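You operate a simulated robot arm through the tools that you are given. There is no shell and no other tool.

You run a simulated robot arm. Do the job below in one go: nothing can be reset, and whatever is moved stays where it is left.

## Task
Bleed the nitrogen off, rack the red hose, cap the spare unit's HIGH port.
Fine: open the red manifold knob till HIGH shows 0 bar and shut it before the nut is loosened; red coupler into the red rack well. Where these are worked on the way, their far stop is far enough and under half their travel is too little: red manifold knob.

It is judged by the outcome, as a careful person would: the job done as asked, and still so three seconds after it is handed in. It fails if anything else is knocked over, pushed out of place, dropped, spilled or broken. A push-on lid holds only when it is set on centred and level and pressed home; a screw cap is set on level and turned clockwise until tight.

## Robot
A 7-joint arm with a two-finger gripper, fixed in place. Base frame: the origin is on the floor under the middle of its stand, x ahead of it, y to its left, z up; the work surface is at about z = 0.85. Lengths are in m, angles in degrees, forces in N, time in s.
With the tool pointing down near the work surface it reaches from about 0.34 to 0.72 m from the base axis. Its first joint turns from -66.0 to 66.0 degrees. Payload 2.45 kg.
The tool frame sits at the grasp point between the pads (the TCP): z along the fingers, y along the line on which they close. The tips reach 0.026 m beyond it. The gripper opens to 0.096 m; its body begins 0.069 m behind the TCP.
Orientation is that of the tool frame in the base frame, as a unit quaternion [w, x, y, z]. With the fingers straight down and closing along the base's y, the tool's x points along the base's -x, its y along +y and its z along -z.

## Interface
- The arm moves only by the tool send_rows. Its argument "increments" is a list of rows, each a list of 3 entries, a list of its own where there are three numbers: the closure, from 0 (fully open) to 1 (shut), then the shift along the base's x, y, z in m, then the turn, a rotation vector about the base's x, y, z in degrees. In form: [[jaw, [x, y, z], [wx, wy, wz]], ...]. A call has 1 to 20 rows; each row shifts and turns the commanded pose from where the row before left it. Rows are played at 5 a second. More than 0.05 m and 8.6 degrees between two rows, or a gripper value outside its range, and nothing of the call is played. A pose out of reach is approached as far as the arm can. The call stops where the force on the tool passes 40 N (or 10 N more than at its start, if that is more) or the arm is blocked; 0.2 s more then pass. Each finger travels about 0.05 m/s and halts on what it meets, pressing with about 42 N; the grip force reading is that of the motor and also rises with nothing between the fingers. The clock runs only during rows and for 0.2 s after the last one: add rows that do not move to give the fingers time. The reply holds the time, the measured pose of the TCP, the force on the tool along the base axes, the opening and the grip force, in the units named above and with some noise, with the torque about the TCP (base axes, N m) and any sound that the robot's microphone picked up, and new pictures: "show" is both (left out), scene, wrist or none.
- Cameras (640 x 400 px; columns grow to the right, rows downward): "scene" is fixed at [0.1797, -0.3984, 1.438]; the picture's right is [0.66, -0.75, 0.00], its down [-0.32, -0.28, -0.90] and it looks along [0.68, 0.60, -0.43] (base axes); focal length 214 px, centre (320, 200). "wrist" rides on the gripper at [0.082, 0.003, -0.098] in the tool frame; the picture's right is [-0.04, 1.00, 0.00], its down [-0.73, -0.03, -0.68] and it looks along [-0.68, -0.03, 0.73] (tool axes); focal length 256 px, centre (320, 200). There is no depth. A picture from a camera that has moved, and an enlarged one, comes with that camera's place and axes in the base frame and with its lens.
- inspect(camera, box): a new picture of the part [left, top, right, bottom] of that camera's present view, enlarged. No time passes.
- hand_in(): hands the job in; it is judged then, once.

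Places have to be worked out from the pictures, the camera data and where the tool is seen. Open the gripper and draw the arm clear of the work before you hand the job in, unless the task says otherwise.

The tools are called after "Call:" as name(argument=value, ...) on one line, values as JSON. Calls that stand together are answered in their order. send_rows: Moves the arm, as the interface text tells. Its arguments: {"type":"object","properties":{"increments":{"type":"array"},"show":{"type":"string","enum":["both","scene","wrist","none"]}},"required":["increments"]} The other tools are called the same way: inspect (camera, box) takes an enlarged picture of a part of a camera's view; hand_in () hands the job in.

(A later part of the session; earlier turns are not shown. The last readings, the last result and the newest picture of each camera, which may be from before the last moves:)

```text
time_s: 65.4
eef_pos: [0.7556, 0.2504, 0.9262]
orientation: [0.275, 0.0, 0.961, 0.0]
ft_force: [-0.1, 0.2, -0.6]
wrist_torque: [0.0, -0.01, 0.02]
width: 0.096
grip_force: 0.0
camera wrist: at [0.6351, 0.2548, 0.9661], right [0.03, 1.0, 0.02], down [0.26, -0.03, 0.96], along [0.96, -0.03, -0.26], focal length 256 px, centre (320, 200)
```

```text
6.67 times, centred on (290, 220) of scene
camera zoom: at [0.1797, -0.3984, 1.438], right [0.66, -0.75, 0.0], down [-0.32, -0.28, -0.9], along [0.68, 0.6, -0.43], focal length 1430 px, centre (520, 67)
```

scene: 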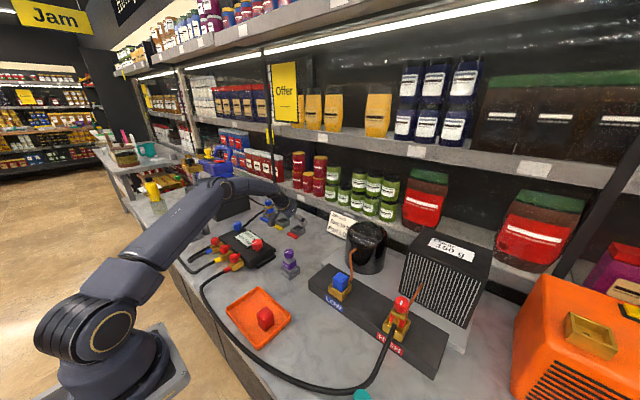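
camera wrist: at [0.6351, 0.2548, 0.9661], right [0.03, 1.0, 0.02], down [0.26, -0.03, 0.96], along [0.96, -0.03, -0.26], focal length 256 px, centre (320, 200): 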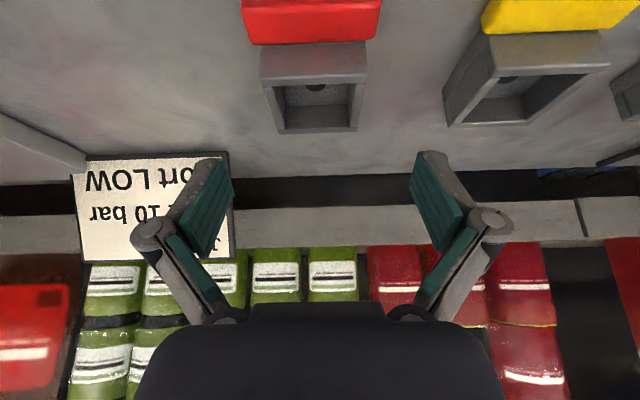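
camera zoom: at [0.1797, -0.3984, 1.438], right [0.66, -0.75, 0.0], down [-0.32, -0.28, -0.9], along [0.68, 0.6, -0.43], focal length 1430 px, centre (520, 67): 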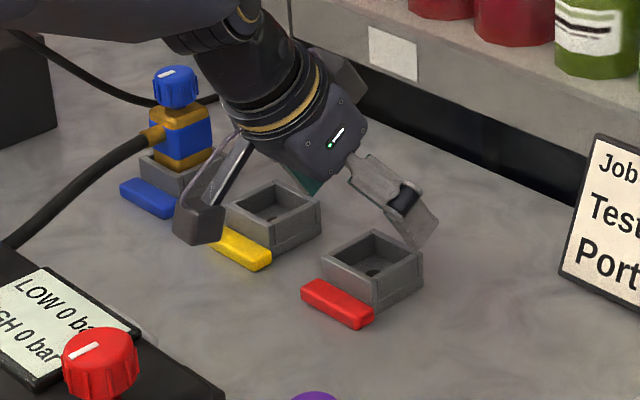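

The seated position is reachable with the 32° tilt, and the red well centre is about (0.760, 0.250). Now I rise and return, still tilted, to the HIGH port to take the coupler by its body.

Call:
send_rows(increments=[[0, [-0.004, 0, 0.045], [0, 0, 0]], [0, [-0.004, 0, 0.045], [0, 0, 0]], [0, [-0.01, 0, 0.045], [0, 0, 0]], [0, [-0.01, -0.02, 0.04], [0, 0, 0]], [0, [-0.01, -0.045, 0.01], [0, 0, 0]], [0, [-0.015, -0.045, 0], [0, 0, 0]], [0, [-0.015, -0.045, 0], [0, 0, 0]], [0, [-0.015, -0.045, 0], [0, 0, 0]], [0, [-0.015, -0.045, 0], [0, 0, 0]], [0, [-0.015, -0.045, 0], [0, 0, 0]], [0, [-0.015, -0.045, 0], [0, 0, 0]], [0, [-0.015, -0.045, 0], [0, 0, 0]], [0, [-0.015, -0.045, 0], [0, 0, 0]], [0, [-0.01, -0.045, 0], [0, 0, 0]], [0, [0, -0.045, 0], [0, 0, 0]], [0, [0, -0.045, 0], [0, 0, 0]], [0, [0, -0.046, 0], [0, 0, 0]], [0, [0, 0, -0.03], [0, 0, 0]], [0, [0, 0, 0], [0, 0, 0]]])

Call:
inspect(camera="scene", box=[360, 250, 450, 340])

```text
time_s: 69.4
eef_pos: [0.5867, -0.356, 1.083]
orientation: [0.276, 0.0, 0.961, 0.0]
ft_force: [-0.8, -1.0, -0.3]
wrist_torque: [-0.01, 0.0, 0.04]
width: 0.0959
grip_force: 0.2
camera wrist: at [0.4655, -0.3522, 1.1221], right [0.03, 1.0, 0.02], down [0.26, -0.03, 0.96], along [0.96, -0.03, -0.26], focal length 256 px, centre (320, 200)
```

scene: 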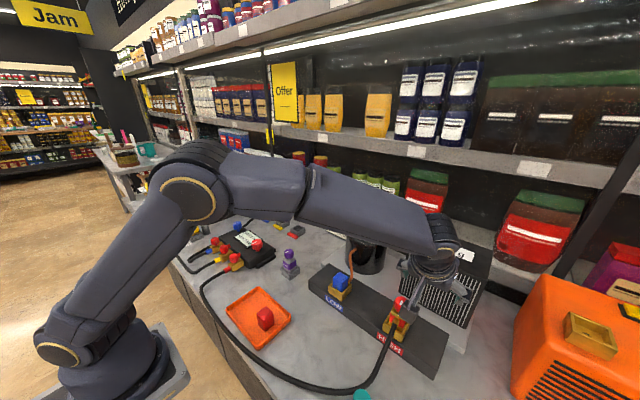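
wrist: 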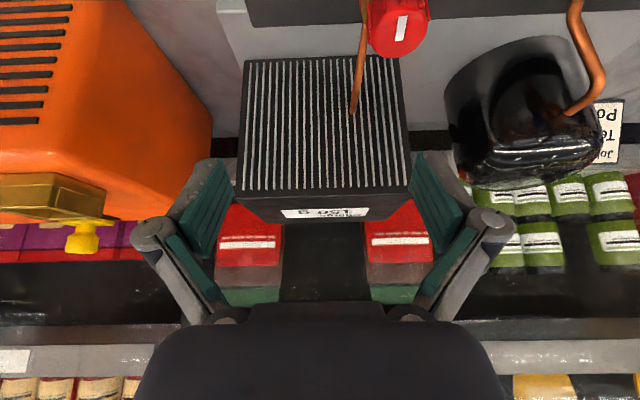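

```text
4.44 times, centred on (405, 295) of scene
camera zoom: at [0.1797, -0.3985, 1.438], right [0.66, -0.75, 0.0], down [-0.32, -0.28, -0.9], along [0.68, 0.6, -0.43], focal length 953 px, centre (-58, -222)
```

zoom: 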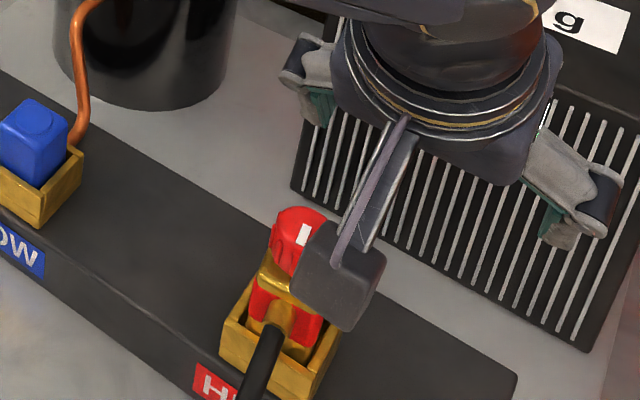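

I overshot in y (-0.356 instead of -0.311). I shift back +0.045 in y and view the coupler between the fingers.

Call:
send_rows(increments=[[0, [-0.004, 0.022, 0], [0, 0, 0]], [0, [-0.004, 0.022, 0], [0, 0, 0]], [0, [0, 0, -0.03], [0, 0, 0]], [0, [0, 0, 0], [0, 0, 0]]])

Call:
inspect(camera="wrist", box=[220, 0, 420, 160])

Call:
inspect(camera="scene", box=[360, 250, 450, 340])

```text
time_s: 70.4
eef_pos: [0.5778, -0.3118, 1.0516]
orientation: [0.275, 0.001, 0.961, 0.0]
ft_force: [0.1, -0.2, 0.2]
wrist_torque: [-0.02, 0.03, 0.03]
width: 0.096
grip_force: 0.1
camera wrist: at [0.4576, -0.3089, 1.0913], right [0.03, 1.0, 0.02], down [0.26, -0.03, 0.96], along [0.96, -0.03, -0.26], focal length 256 px, centre (320, 200)
```

scene: 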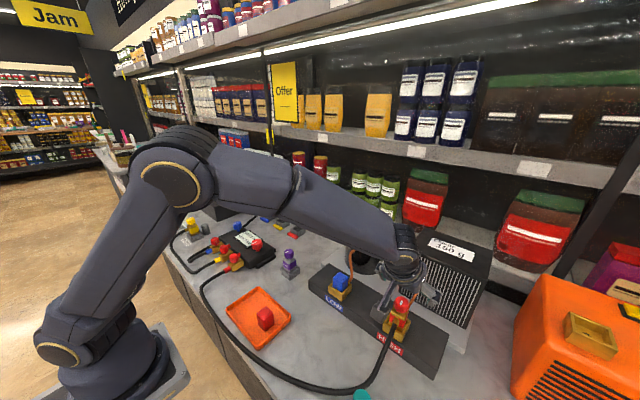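
wrist: 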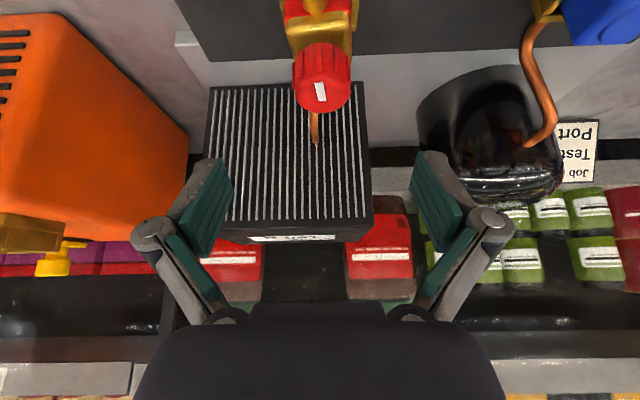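

```text
2.50 times, centred on (320, 80) of wrist
camera zoom: at [0.4576, -0.3089, 1.0913], right [0.03, 1.0, 0.02], down [0.26, -0.03, 0.96], along [0.96, -0.03, -0.26], focal length 640 px, centre (320, 500)
```

zoom: 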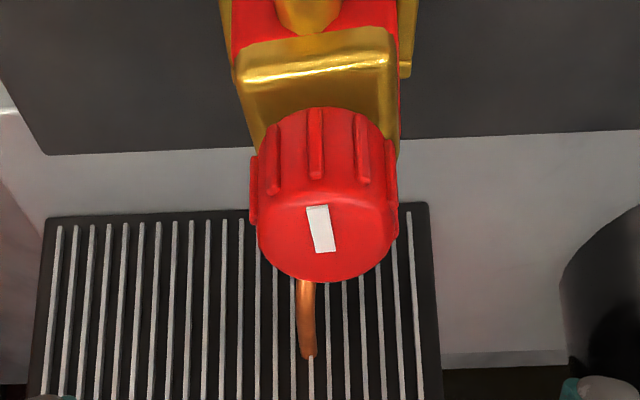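

```text
4.44 times, centred on (405, 295) of scene
camera zoom: at [0.1797, -0.3984, 1.438], right [0.66, -0.75, 0.0], down [-0.32, -0.28, -0.9], along [0.68, 0.6, -0.43], focal length 953 px, centre (-58, -222)
```

zoom: 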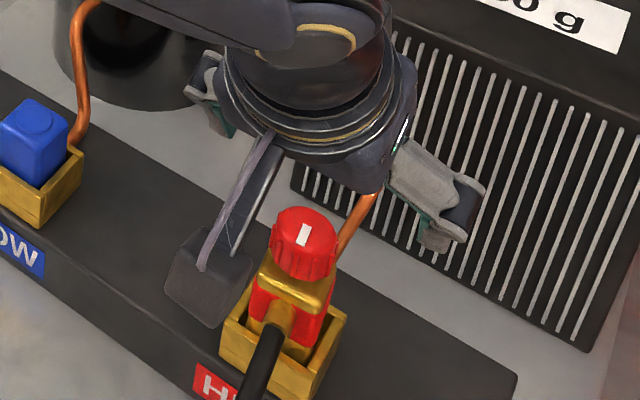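

The nut centre is at about (0.585, -0.310) and the body is yawed a few degrees CCW. I adjust by (+0.005, +0.001) and descend so the open fingers straddle the coupler's body, staying just above the port rim.

Call:
send_rows(increments=[[0, [0.005, 0.001, -0.02], [0, 0, 0]], [0, [0, 0, -0.025], [0, 0, 0]], [0, [0, 0, -0.025], [0, 0, 0]], [0, [0, 0, -0.015], [0, 0, 0]], [0, [0, 0, 0], [0, 0, 0]]])

Call:
inspect(camera="wrist", box=[200, 40, 440, 240])

Call:
inspect(camera="scene", box=[360, 260, 450, 350])

```text
time_s: 71.6
eef_pos: [0.5849, -0.3115, 0.9652]
orientation: [0.275, 0.0, 0.961, 0.001]
ft_force: [-0.2, -0.3, -0.6]
wrist_torque: [0.03, -0.04, 0.04]
width: 0.096
grip_force: 0.1
camera wrist: at [0.4635, -0.3079, 1.0053], right [0.03, 1.0, 0.02], down [0.26, -0.03, 0.96], along [0.96, -0.03, -0.26], focal length 256 px, centre (320, 200)
```

scene: 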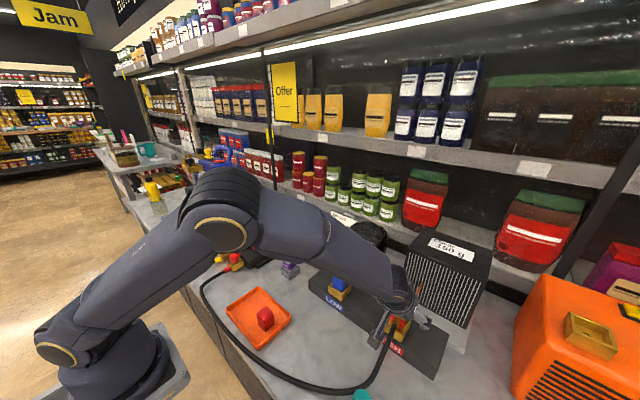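
wrist: 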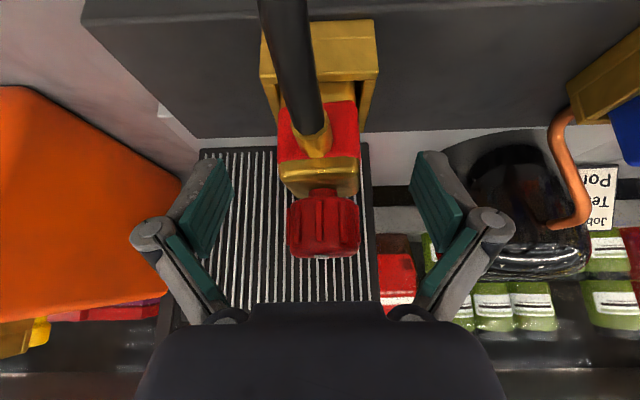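

```text
2.00 times, centred on (320, 140) of wrist
camera zoom: at [0.4635, -0.3079, 1.0053], right [0.03, 1.0, 0.02], down [0.26, -0.03, 0.96], along [0.96, -0.03, -0.26], focal length 512 px, centre (320, 320)
```

zoom: 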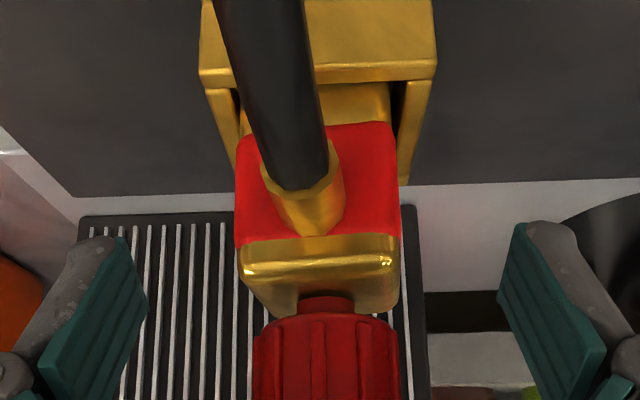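

```text
4.44 times, centred on (405, 305) of scene
camera zoom: at [0.1797, -0.3985, 1.438], right [0.66, -0.75, 0.0], down [-0.32, -0.28, -0.9], along [0.68, 0.6, -0.43], focal length 953 px, centre (-58, -267)
```

zoom: 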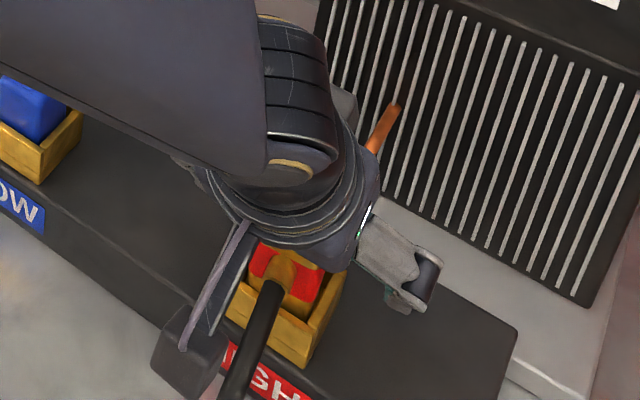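

The body centre reads about (0.579, -0.311) with its collar at z ≈ 0.967. I shift 8 mm toward -x to centre the pads on the body, then close.

Call:
send_rows(increments=[[0, [-0.008, 0, 0], [0, 0, 0]], [0, [0, 0, 0], [0, 0, 0]], [1, [0, 0, 0], [0, 0, 0]], [1, [0, 0, 0], [0, 0, 0]], [1, [0, 0, 0], [0, 0, 0]], [1, [0, 0, 0], [0, 0, 0]], [1, [0, 0, 0], [0, 0, 0]]])

Call:
inspect(camera="wrist", box=[200, 40, 440, 240])

```text
time_s: 73.2
eef_pos: [0.5765, -0.3118, 0.9656]
orientation: [0.276, -0.001, 0.961, -0.001]
ft_force: [2.6, -1.3, 2.3]
wrist_torque: [-0.09, -0.12, 0.03]
width: 0.0356
grip_force: 41.6
camera wrist: at [0.4553, -0.3079, 1.0061], right [0.03, 1.0, 0.02], down [0.26, -0.03, 0.96], along [0.96, -0.03, -0.26], focal length 256 px, centre (320, 200)
```

scene: 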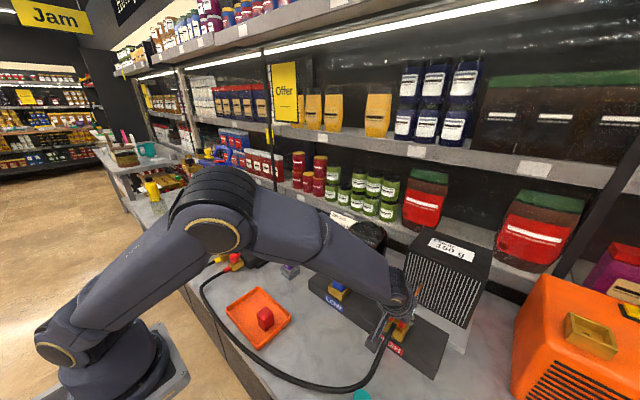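
wrist: 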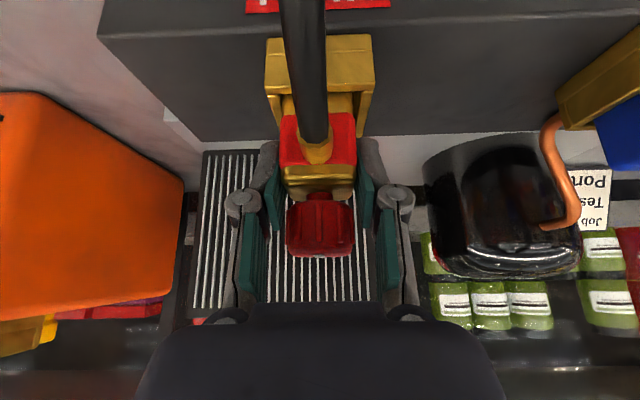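

```text
2.00 times, centred on (320, 140) of wrist
camera zoom: at [0.4553, -0.3079, 1.0061], right [0.03, 1.0, 0.02], down [0.26, -0.03, 0.96], along [0.96, -0.03, -0.26], focal length 512 px, centre (320, 320)
```

zoom: 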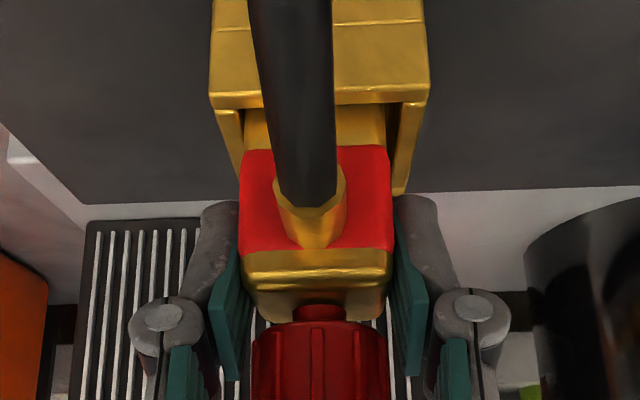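

The body is held at 0.0356 m and squared to the pads. I lift slowly and watch the force.

Call:
send_rows(increments=[[1, [0, 0, 0.005], [0, 0, 0]], [1, [0, 0, 0.01], [0, 0, 0]], [1, [0, 0, 0.015], [0, 0, 0]], [1, [0, 0, 0.02], [0, 0, 0]], [1, [0, 0, 0], [0, 0, 0]]])

Call:
inspect(camera="wrist", box=[200, 0, 440, 240])

Call:
inspect(camera="scene", box=[340, 240, 450, 350])

```text
time_s: 74.4
eef_pos: [0.5745, -0.3096, 1.0168]
orientation: [0.276, 0.001, 0.961, -0.001]
ft_force: [-0.2, -0.4, -1.8]
wrist_torque: [0.02, 0.0, 0.04]
width: 0.0353
grip_force: 41.9
camera wrist: at [0.4542, -0.3066, 1.0565], right [0.03, 1.0, 0.02], down [0.26, -0.03, 0.96], along [0.96, -0.03, -0.26], focal length 256 px, centre (320, 200)
```

scene: 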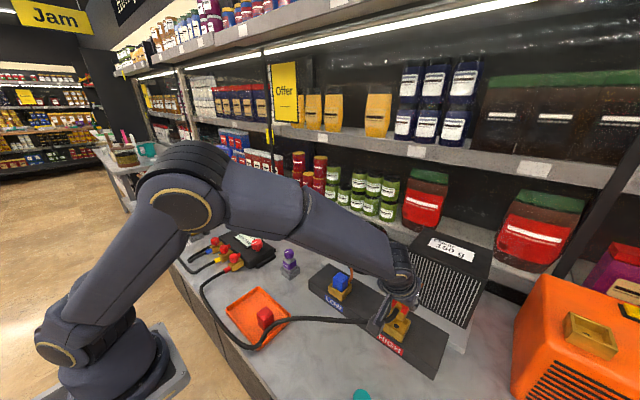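
wrist: 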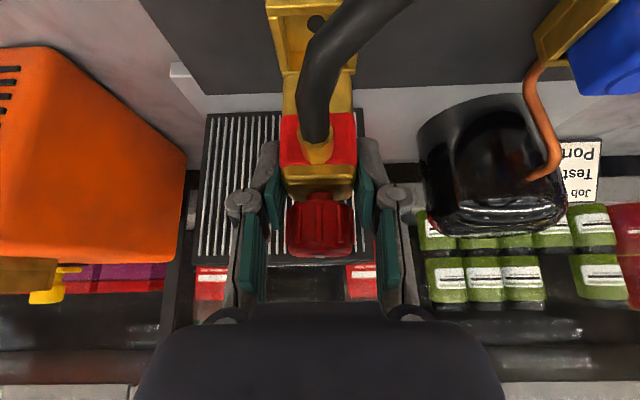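

```text
1.67 times, centred on (320, 120) of wrist
camera zoom: at [0.4542, -0.3066, 1.0565], right [0.03, 1.0, 0.02], down [0.26, -0.03, 0.96], along [0.96, -0.03, -0.26], focal length 427 px, centre (320, 333)
```

zoom: 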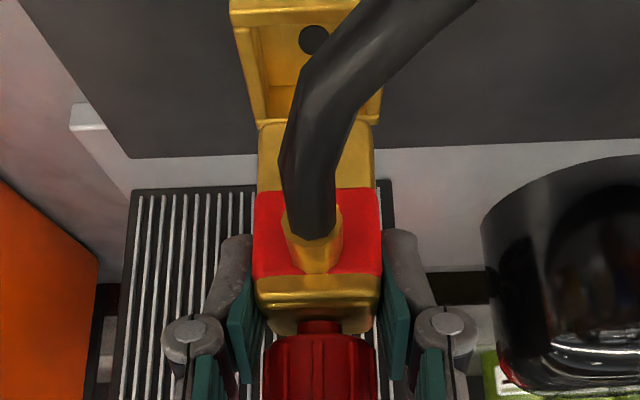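

```text
3.64 times, centred on (395, 295) of scene
camera zoom: at [0.1797, -0.3985, 1.4379], right [0.66, -0.75, 0.0], down [-0.32, -0.28, -0.9], along [0.68, 0.6, -0.43], focal length 780 px, centre (47, -146)
```

zoom: 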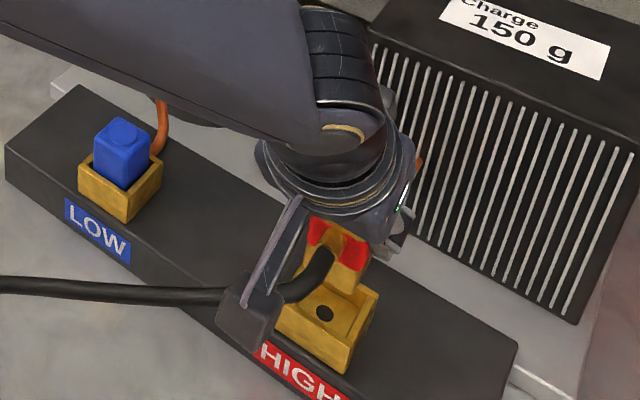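

The coupler came out freely and the hose follows. I raise it well clear of the compressor and carry it in an arc toward the rack.

Call:
send_rows(increments=[[1, [0, 0, 0.04], [0, 0, 0]], [1, [0, 0, 0.04], [0, 0, 0]], [1, [0, 0, 0.04], [0, 0, 0]], [1, [0, 0.02, 0.035], [0, 0, 0]], [1, [0, 0.04, 0], [0, 0, 0]], [1, [0, 0.04, 0], [0, 0, 0]], [1, [0, 0.04, 0], [0, 0, 0]], [1, [0, 0.04, 0], [0, 0, 0]], [1, [0, 0.04, 0], [0, 0, 0]], [1, [0, 0.04, 0], [0, 0, 0]], [1, [0, 0.04, 0], [0, 0, 0]], [1, [0.01, 0.04, 0], [0, 0, 0]], [1, [0.02, 0.04, 0], [0, 0, 0]], [1, [0.02, 0.04, 0], [0, 0, 0]], [1, [0.02, 0.04, 0], [0, 0, 0]], [1, [0.02, 0.04, 0], [0, 0, 0]], [1, [0.02, 0.04, 0], [0, 0, 0]], [1, [0, 0, 0], [0, 0, 0]]])

```text
time_s: 78.2
eef_pos: [0.6859, 0.2309, 1.1716]
orientation: [0.276, 0.0, 0.961, 0.0]
ft_force: [1.1, 0.0, -2.0]
wrist_torque: [0.01, 0.02, -0.02]
width: 0.0356
grip_force: 42.6
camera wrist: at [0.5652, 0.2341, 1.2112], right [0.03, 1.0, 0.02], down [0.26, -0.03, 0.96], along [0.96, -0.03, -0.26], focal length 256 px, centre (320, 200)
```

scene: 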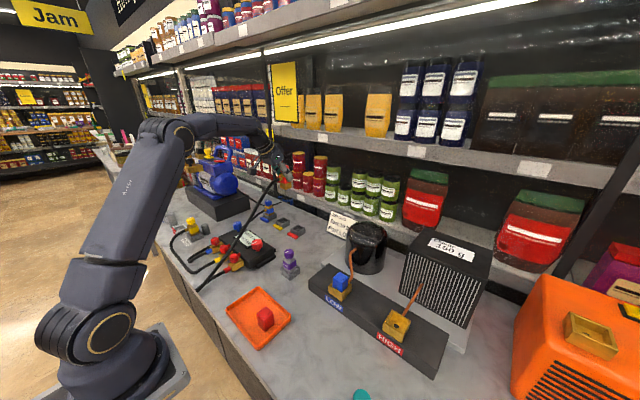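
wrist: 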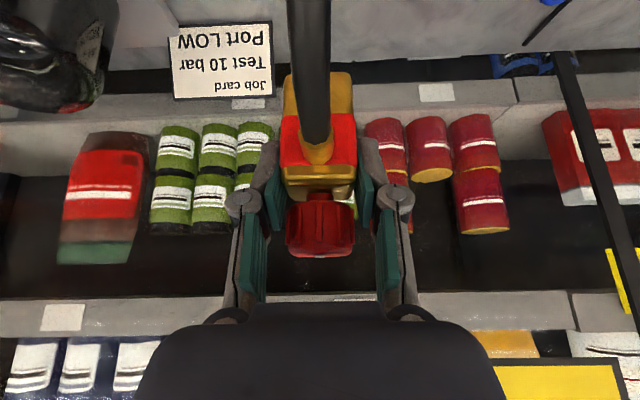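

The coupler is held steady, the hose hangs clear, and nothing has been disturbed. I bring it over the red well and lower to just above it.

Call:
send_rows(increments=[[1, [0.016, 0.006, -0.03], [0, 0, 0]], [1, [0.016, 0.006, -0.03], [0, 0, 0]], [1, [0.016, 0.006, -0.03], [0, 0, 0]], [1, [0.016, 0.001, -0.03], [0, 0, 0]], [1, [0, 0, -0.03], [0, 0, 0]], [1, [0, 0, 0], [0, 0, 0]], [1, [0, 0, 0], [0, 0, 0]]])

Call:
inspect(camera="wrist", box=[200, 0, 440, 200])

Call:
inspect(camera="scene", box=[250, 180, 330, 250])

```text
time_s: 79.8
eef_pos: [0.7515, 0.2503, 1.0215]
orientation: [0.275, -0.001, 0.961, 0.0]
ft_force: [0.3, 0.2, -2.8]
wrist_torque: [0.01, 0.06, 0.02]
width: 0.0354
grip_force: 41.7
camera wrist: at [0.6296, 0.2535, 1.0614], right [0.03, 1.0, 0.02], down [0.26, -0.03, 0.96], along [0.96, -0.03, -0.26], focal length 256 px, centre (320, 200)
```

scene: 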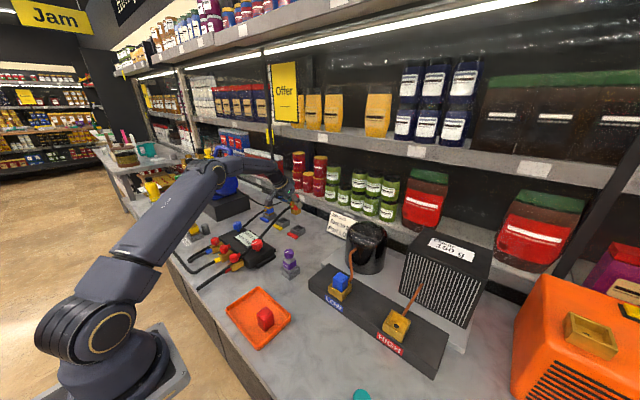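
wrist: 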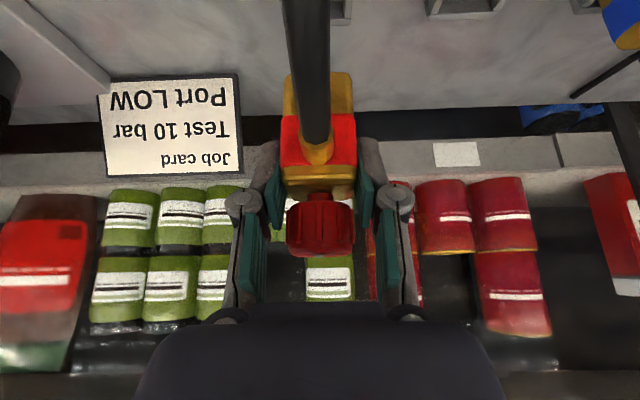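

```text
2.00 times, centred on (320, 100) of wrist
camera zoom: at [0.6296, 0.2535, 1.0614], right [0.03, 1.0, 0.02], down [0.26, -0.03, 0.96], along [0.96, -0.03, -0.26], focal length 512 px, centre (320, 400)
```

zoom: 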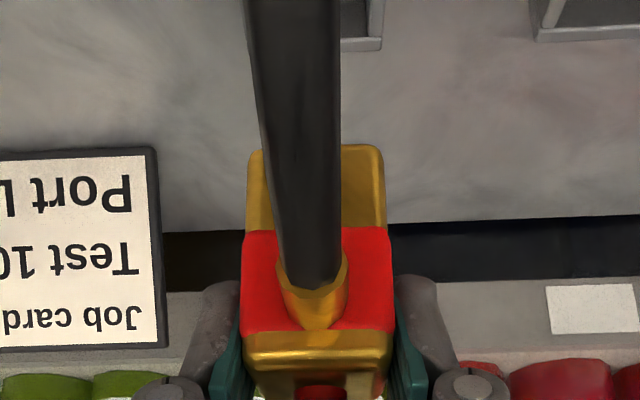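

```text
5.71 times, centred on (290, 215) of scene
camera zoom: at [0.1798, -0.3984, 1.438], right [0.66, -0.75, 0.0], down [-0.32, -0.28, -0.9], along [0.68, 0.6, -0.43], focal length 1226 px, centre (491, 114)
```

zoom: 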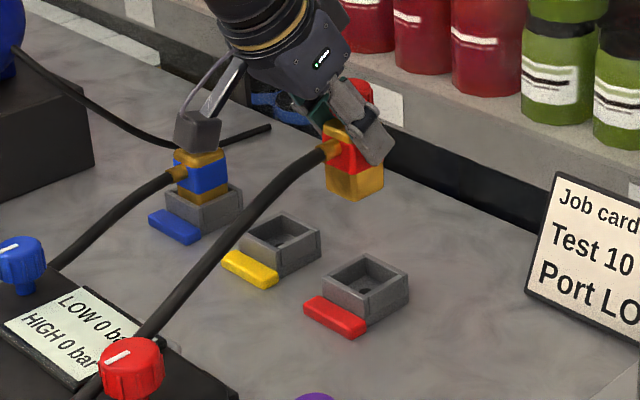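

The coupler bottom is about 57 mm below the TCP, and y looks aligned. I lower to about 2 cm above the rim and compare coupler and well in both views.

Call:
send_rows(increments=[[1, [0, 0, -0.02], [0, 0, 0]], [1, [0, 0, -0.02], [0, 0, 0]], [1, [0, 0, -0.02], [0, 0, 0]], [1, [0, 0, 0], [0, 0, 0]], [1, [0, 0, 0], [0, 0, 0]]])

Call:
inspect(camera="wrist", box=[220, 0, 420, 200])

Call:
inspect(camera="scene", box=[265, 200, 325, 250])

```text
time_s: 81.0
eef_pos: [0.751, 0.251, 0.9603]
orientation: [0.276, 0.0, 0.961, 0.0]
ft_force: [0.8, -0.1, -2.0]
wrist_torque: [0.02, 0.02, -0.02]
width: 0.0352
grip_force: 42.5
camera wrist: at [0.6297, 0.2529, 1.0009], right [0.03, 1.0, 0.02], down [0.26, -0.03, 0.96], along [0.96, -0.03, -0.26], focal length 256 px, centre (320, 200)
```

scene: 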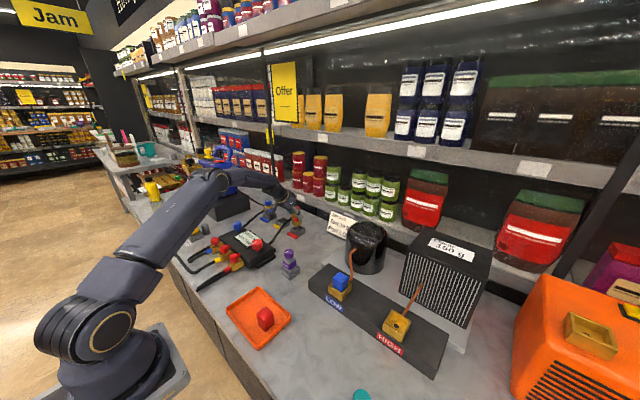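
wrist: 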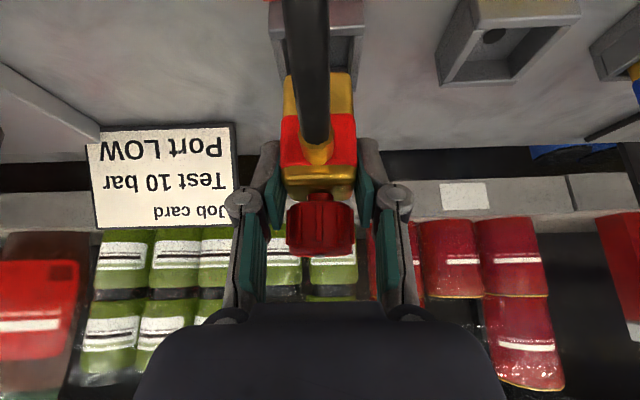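

```text
2.00 times, centred on (320, 100) of wrist
camera zoom: at [0.6297, 0.2529, 1.0009], right [0.03, 1.0, 0.02], down [0.26, -0.03, 0.96], along [0.96, -0.03, -0.26], focal length 512 px, centre (320, 400)
```

zoom: 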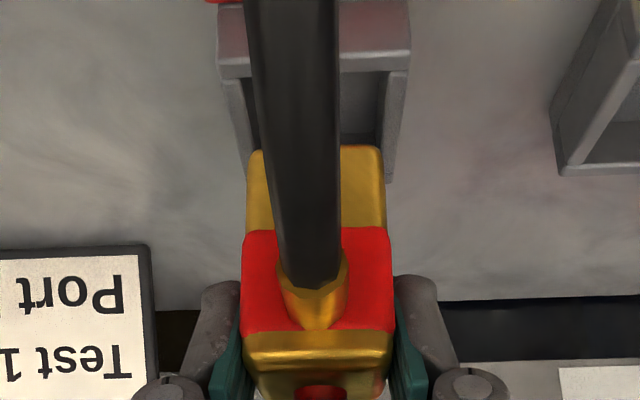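

```text
8.00 times, centred on (295, 225) of scene
camera zoom: at [0.1798, -0.3984, 1.438], right [0.66, -0.75, 0.0], down [-0.32, -0.28, -0.9], along [0.68, 0.6, -0.43], focal length 1716 px, centre (520, 0)
```

zoom: 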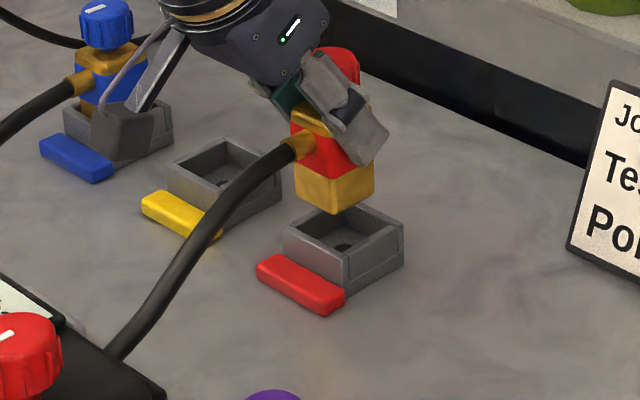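

In the wrist view the coupler's centre is about 6 mm beyond the TCP in x, and the well centre is near (0.7615, 0.2497). I shift +4.5 mm in x and lower to just above the rim, then compare again.

Call:
send_rows(increments=[[1, [0.0045, -0.0005, 0], [0, 0, 0]], [1, [0, 0, -0.01], [0, 0, 0]], [1, [0, 0, -0.009], [0, 0, 0]], [1, [0, 0, 0], [0, 0, 0]], [1, [0, 0, 0], [0, 0, 0]]], show="wrist")

Call:
inspect(camera="wrist", box=[240, 20, 400, 150])

Call:
inspect(camera="scene", box=[275, 210, 315, 245])

```text
time_s: 82.2
eef_pos: [0.755, 0.247, 0.9422]
orientation: [0.275, -0.001, 0.961, 0.0]
ft_force: [-0.2, -0.4, -2.5]
wrist_torque: [0.01, -0.02, -0.04]
width: 0.0354
grip_force: 42.0
camera wrist: at [0.6338, 0.2506, 0.9822], right [0.03, 1.0, 0.02], down [0.26, -0.03, 0.96], along [0.96, -0.03, -0.26], focal length 256 px, centre (320, 200)
```

wrist: 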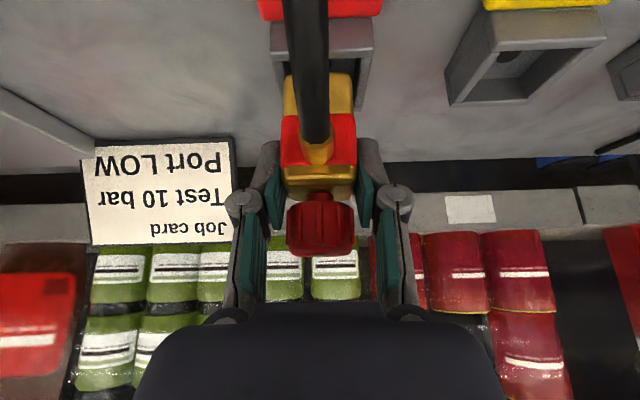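

```text
3.08 times, centred on (320, 85) of wrist
camera zoom: at [0.6338, 0.2506, 0.9822], right [0.03, 1.0, 0.02], down [0.26, -0.03, 0.96], along [0.96, -0.03, -0.26], focal length 788 px, centre (320, 554)
```

zoom: 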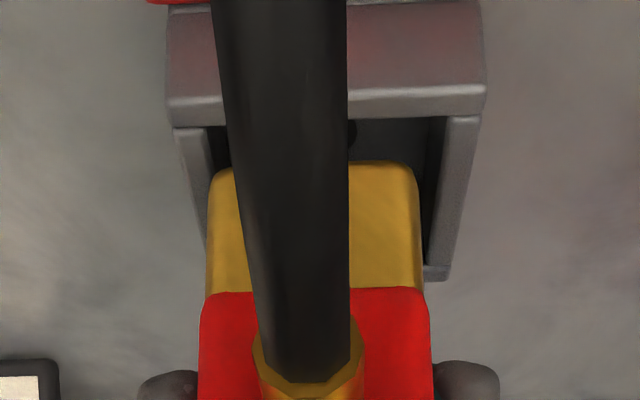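

```text
11.43 times, centred on (295, 228) of scene
camera zoom: at [0.1798, -0.3984, 1.438], right [0.66, -0.75, 0.0], down [-0.32, -0.28, -0.9], along [0.68, 0.6, -0.43], focal length 2451 px, centre (606, -114)
```

zoom: 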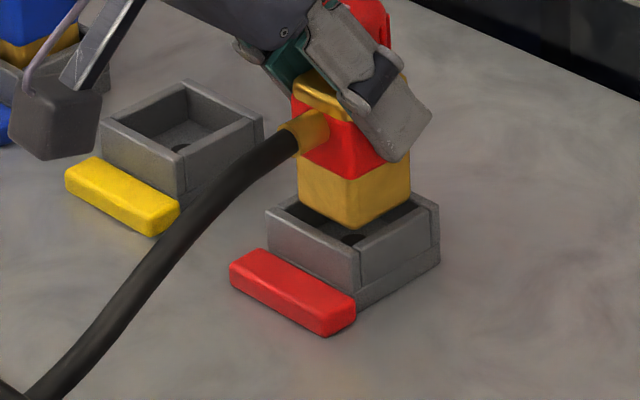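

Both views agree that the coupler is about 2.8 mm too far to -y and 1.5 mm short in x. I correct that and lower a few mm into the well, feeling for contact.

Call:
send_rows(increments=[[1, [0.0015, 0.0028, 0], [0, 0, 0]], [1, [0, 0, 0], [0, 0, 0]], [1, [0, 0, -0.006], [0, 0, 0]], [1, [0, 0, 0], [0, 0, 0]], [1, [0, 0, 0], [0, 0, 0]]], show="none")

Call:
inspect(camera="wrist", box=[240, 20, 400, 150])

Call:
inspect(camera="scene", box=[275, 210, 315, 245])

```text
time_s: 83.4
eef_pos: [0.7567, 0.2499, 0.936]
orientation: [0.276, 0.0, 0.961, 0.0]
ft_force: [0.3, 0.7, -2.0]
wrist_torque: [0.04, 0.0, -0.03]
width: 0.0354
grip_force: 42.0
```

```text
3.08 times, centred on (320, 85) of wrist
camera zoom: at [0.6351, 0.2537, 0.9761], right [0.03, 1.0, 0.02], down [0.26, -0.03, 0.96], along [0.96, -0.03, -0.26], focal length 788 px, centre (320, 554)
```

zoom: 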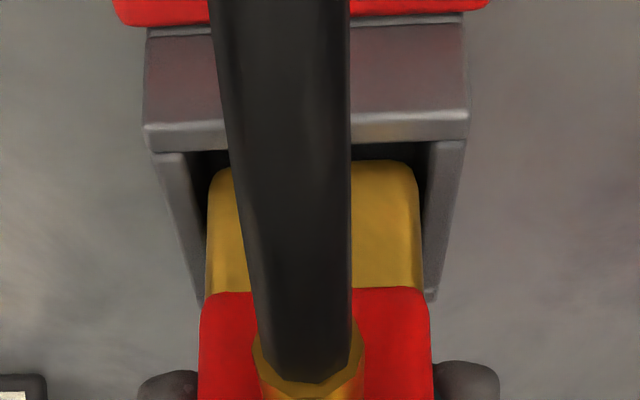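

```text
11.43 times, centred on (295, 228) of scene
camera zoom: at [0.1798, -0.3984, 1.438], right [0.66, -0.75, 0.0], down [-0.32, -0.28, -0.9], along [0.68, 0.6, -0.43], focal length 2451 px, centre (606, -114)
```

zoom: 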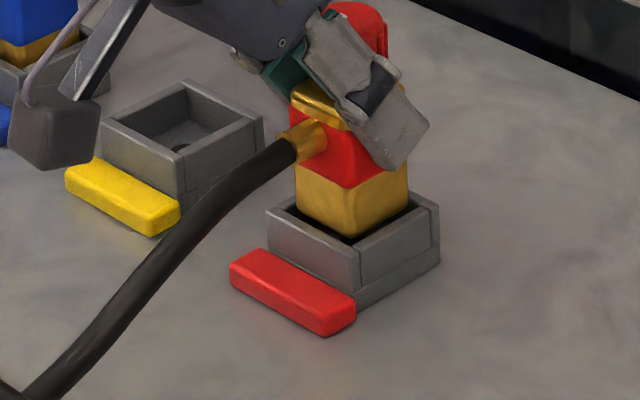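

The coupler is now centred over the opening within about a millimetre on all sides. I lower it in small steps into the well.

Call:
send_rows(increments=[[1, [0, -0.0005, -0.004], [0, 0, 0]], [1, [0, 0, -0.004], [0, 0, 0]], [1, [0, 0, 0], [0, 0, 0]]], show="none")

Call:
inspect(camera="scene", box=[275, 210, 315, 245])

```text
time_s: 84.2
eef_pos: [0.7561, 0.251, 0.9294]
orientation: [0.276, 0.001, 0.961, 0.0]
ft_force: [-0.3, -0.2, -2.0]
wrist_torque: [0.06, 0.07, 0.01]
width: 0.0352
grip_force: 41.8
```

```text
11.43 times, centred on (295, 228) of scene
camera zoom: at [0.1798, -0.3984, 1.438], right [0.66, -0.75, 0.0], down [-0.32, -0.28, -0.9], along [0.68, 0.6, -0.43], focal length 2451 px, centre (606, -114)
```

zoom: 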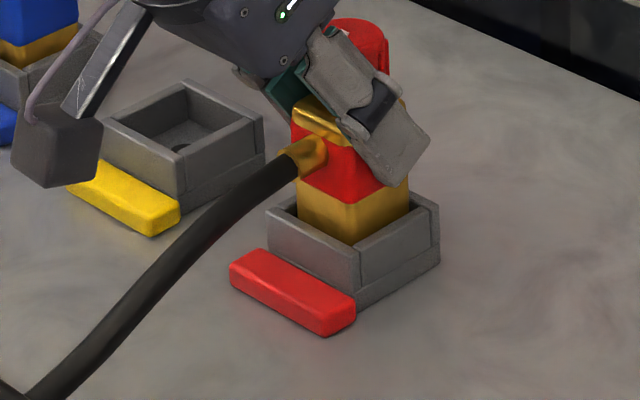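

It is entering the well with no contact force. I continue down in 4 mm steps.

Call:
send_rows(increments=[[1, [0, 0, -0.004], [0, 0, 0]], [1, [0, 0, -0.004], [0, 0, 0]], [1, [0, 0, -0.003], [0, 0, 0]], [1, [0, 0, 0], [0, 0, 0]]], show="none")

Call:
inspect(camera="scene", box=[275, 210, 315, 245])

Call:
inspect(camera="wrist", box=[240, 20, 400, 150])

```text
time_s: 85.2
eef_pos: [0.7571, 0.2521, 0.9218]
orientation: [0.278, 0.0, 0.961, 0.0]
ft_force: [-13.3, -2.9, 20.9]
wrist_torque: [-0.6, 0.78, -0.17]
width: 0.0354
grip_force: 42.0
```

```text
11.43 times, centred on (295, 228) of scene
camera zoom: at [0.1788, -0.3987, 1.438], right [0.66, -0.75, 0.0], down [-0.32, -0.28, -0.9], along [0.68, 0.6, -0.43], focal length 2451 px, centre (606, -114)
```

zoom: 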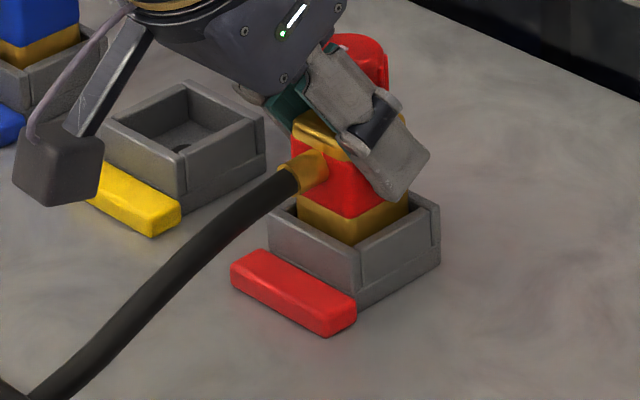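

```text
3.08 times, centred on (320, 85) of wrist
camera zoom: at [0.6353, 0.2547, 0.9606], right [0.03, 1.0, 0.02], down [0.26, -0.03, 0.97], along [0.97, -0.03, -0.26], focal length 788 px, centre (320, 554)
```

zoom: 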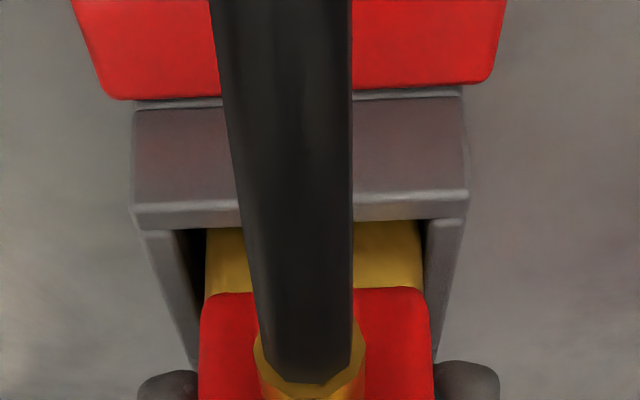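

Contact force of +21 N at TCP z 0.922, which matches the seated height of the blue coupler: it is on the well floor. I ease off 2 mm and release.

Call:
send_rows(increments=[[1, [-0.0005, -0.001, 0.002], [0, 0, 0]], [0.6, [0, 0, 0], [0, 0, 0]], [0.4, [0, 0, 0], [0, 0, 0]], [0.2, [0, 0, 0], [0, 0, 0]], [0, [0, 0, 0], [0, 0, 0]], [0, [0, 0, 0], [0, 0, 0]]])

Call:
inspect(camera="scene", box=[265, 200, 325, 250])

Call:
inspect(camera="wrist", box=[200, 20, 440, 220])

```text
time_s: 86.6
eef_pos: [0.7559, 0.2503, 0.9201]
orientation: [0.276, -0.001, 0.961, 0.0]
ft_force: [0.9, -0.2, 0.1]
wrist_torque: [0.0, 0.03, -0.02]
width: 0.096
grip_force: 0.1
camera wrist: at [0.635, 0.2536, 0.9602], right [0.03, 1.0, 0.02], down [0.26, -0.03, 0.96], along [0.96, -0.03, -0.26], focal length 256 px, centre (320, 200)
```

scene: 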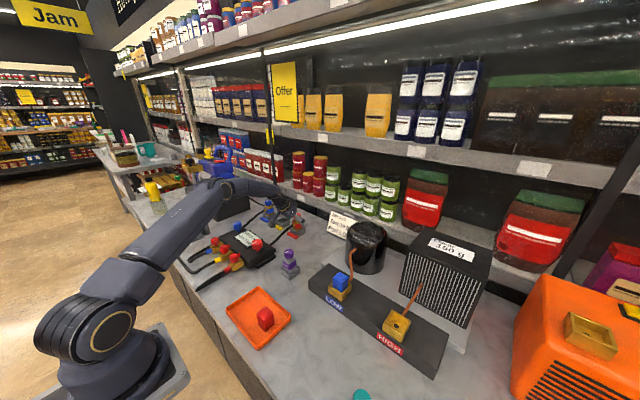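
wrist: 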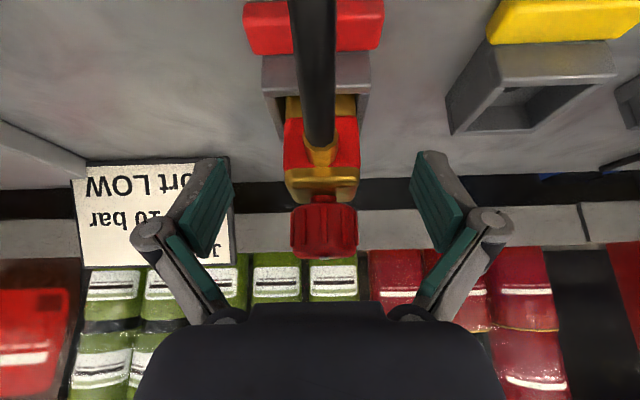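

```text
8.00 times, centred on (295, 225) of scene
camera zoom: at [0.1797, -0.3984, 1.438], right [0.66, -0.75, 0.0], down [-0.32, -0.28, -0.9], along [0.68, 0.6, -0.43], focal length 1716 px, centre (520, 0)
```

zoom: 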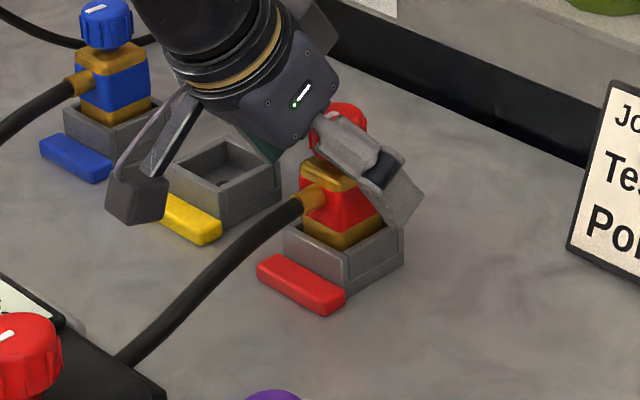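

```text
2.00 times, centred on (320, 120) of wrist
camera zoom: at [0.635, 0.2536, 0.9602], right [0.03, 1.0, 0.02], down [0.26, -0.03, 0.96], along [0.96, -0.03, -0.26], focal length 512 px, centre (320, 360)
```

zoom: 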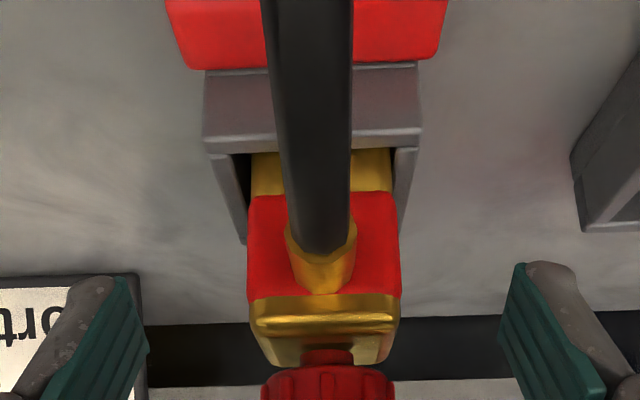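

The red coupler now stands in the red well just like the blue one in its own. I rise straight up, clear of it.

Call:
send_rows(increments=[[0, [0, 0, 0.02], [0, 0, 0]], [0, [0, 0, 0.03], [0, 0, 0]], [0, [0, 0, 0.04], [0, 0, 0]], [0, [-0.01, 0, 0.045], [0, 0, 0]], [0, [-0.02, -0.01, 0.045], [0, 0, 0]], [0, [-0.03, -0.03, 0.02], [0, 8, 0]], [0, [-0.03, -0.035, 0], [0, 8, 0]], [0, [-0.03, -0.035, 0], [0, 8, 0]], [0, [-0.03, -0.035, 0], [0, 8, 0]], [0, [0, 0, 0], [0, 0, 0]]])

Call:
inspect(camera="scene", box=[205, 190, 325, 290])

```text
refused: row 5 steps farther than a row can; nothing moved
```

```text
4.00 times, centred on (265, 240) of scene
camera zoom: at [0.1797, -0.3984, 1.438], right [0.66, -0.75, 0.0], down [-0.32, -0.28, -0.9], along [0.68, 0.6, -0.43], focal length 858 px, centre (540, 40)
```

zoom: 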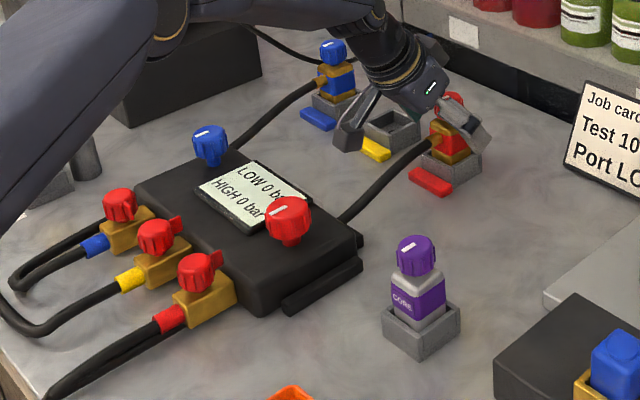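

That call was refused because one row was slightly over 0.05 m. I resend with smaller steps.

Call:
send_rows(increments=[[0, [0, 0, 0.02], [0, 0, 0]], [0, [0, 0, 0.03], [0, 0, 0]], [0, [0, 0, 0.04], [0, 0, 0]], [0, [-0.01, 0, 0.04], [0, 0, 0]], [0, [-0.02, -0.01, 0.04], [0, 0, 0]], [0, [-0.03, -0.025, 0.02], [0, 8, 0]], [0, [-0.03, -0.035, 0], [0, 8, 0]], [0, [-0.03, -0.035, 0], [0, 8, 0]], [0, [-0.03, -0.035, 0], [0, 8, 0]], [0, [0, 0, 0], [0, 0, 0]]])

Call:
inspect(camera="scene", box=[205, 190, 325, 290])

```text
time_s: 88.8
eef_pos: [0.6031, 0.1122, 1.1101]
orientation: [-0.001, -0.001, 1.0, 0.001]
ft_force: [-0.2, -0.2, 0.5]
wrist_torque: [0.02, 0.04, 0.01]
width: 0.0959
grip_force: 0.1
camera wrist: at [0.5233, 0.1142, 1.2085], right [0.04, 1.0, 0.0], down [0.73, -0.03, 0.68], along [0.68, -0.03, -0.74], focal length 256 px, centre (320, 200)
```

scene: 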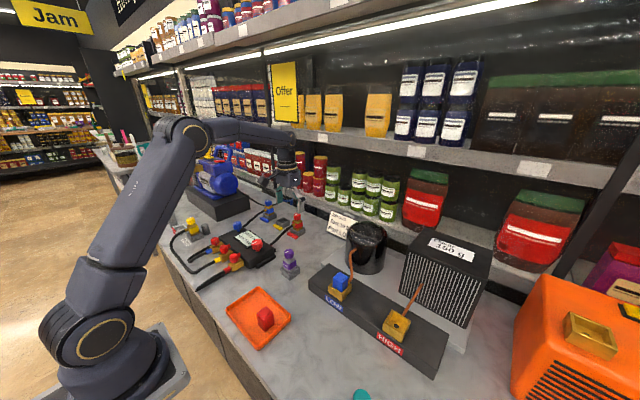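
wrist: 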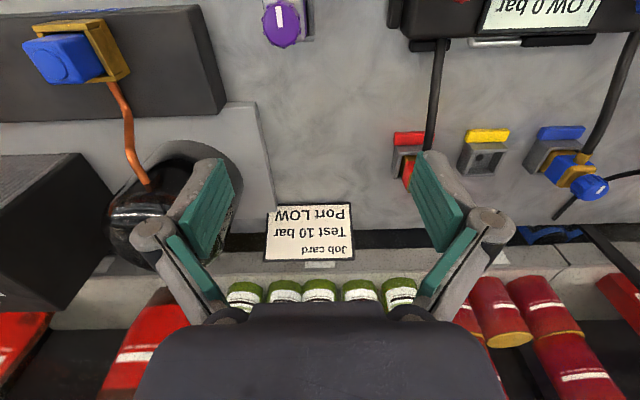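

```text
4.00 times, centred on (265, 240) of scene
camera zoom: at [0.1797, -0.3985, 1.438], right [0.66, -0.75, 0.0], down [-0.32, -0.28, -0.9], along [0.68, 0.6, -0.43], focal length 858 px, centre (540, 40)
```

zoom: 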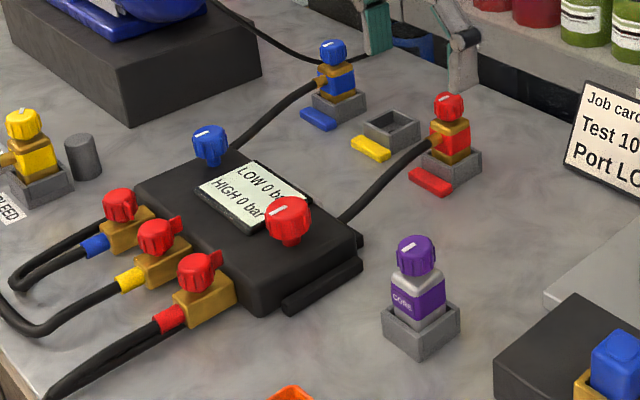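

The red coupler stands level in the red well and everything else is in place. Now I move over the orange tray to look at the red cap.

Call:
send_rows(increments=[[0, [-0.03, -0.02, 0], [0, 0, 0]], [0, [-0.035, -0.022, 0], [0, 0, 0]], [0, [-0.035, -0.022, 0], [0, 0, 0]], [0, [-0.035, -0.022, 0], [0, 0, 0]], [0, [-0.035, -0.022, -0.01], [0, 0, 0]], [0, [-0.035, -0.019, -0.02], [0, 0, 0]], [0, [-0.015, 0, -0.03], [0, 0, 0]], [0, [0, 0, 0], [0, 0, 0]]])

Call:
inspect(camera="wrist", box=[240, 40, 400, 160])

Call:
inspect(camera="scene", box=[220, 280, 300, 350])

```text
time_s: 90.6
eef_pos: [0.3844, -0.0184, 1.0501]
orientation: [0.0, 0.0, 1.0, -0.001]
ft_force: [0.8, 0.2, 0.7]
wrist_torque: [0.0, 0.0, -0.01]
width: 0.096
grip_force: 0.0
camera wrist: at [0.3027, -0.0152, 1.148], right [0.04, 1.0, 0.0], down [0.73, -0.03, 0.68], along [0.68, -0.03, -0.73], focal length 256 px, centre (320, 200)
```

scene: 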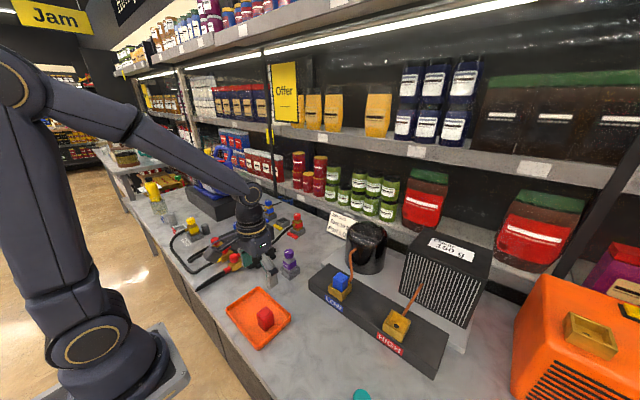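
wrist: 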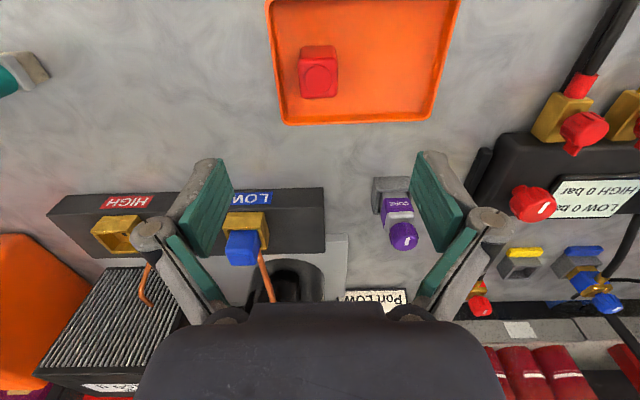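

```text
3.33 times, centred on (320, 100) of wrist
camera zoom: at [0.3027, -0.0152, 1.148], right [0.04, 1.0, 0.0], down [0.73, -0.03, 0.68], along [0.68, -0.03, -0.73], focal length 853 px, centre (320, 533)
```

zoom: 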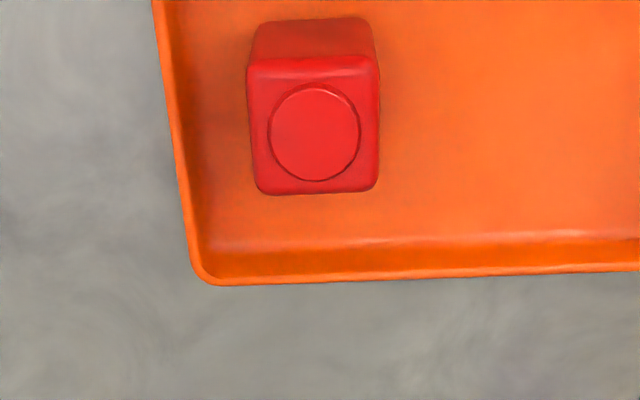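

```text
5.71 times, centred on (260, 315) of scene
camera zoom: at [0.1797, -0.3985, 1.438], right [0.66, -0.75, 0.0], down [-0.32, -0.28, -0.9], along [0.68, 0.6, -0.43], focal length 1226 px, centre (663, -457)
```

zoom: 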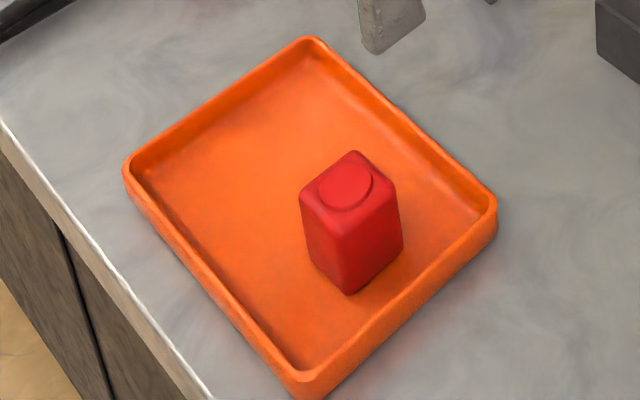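

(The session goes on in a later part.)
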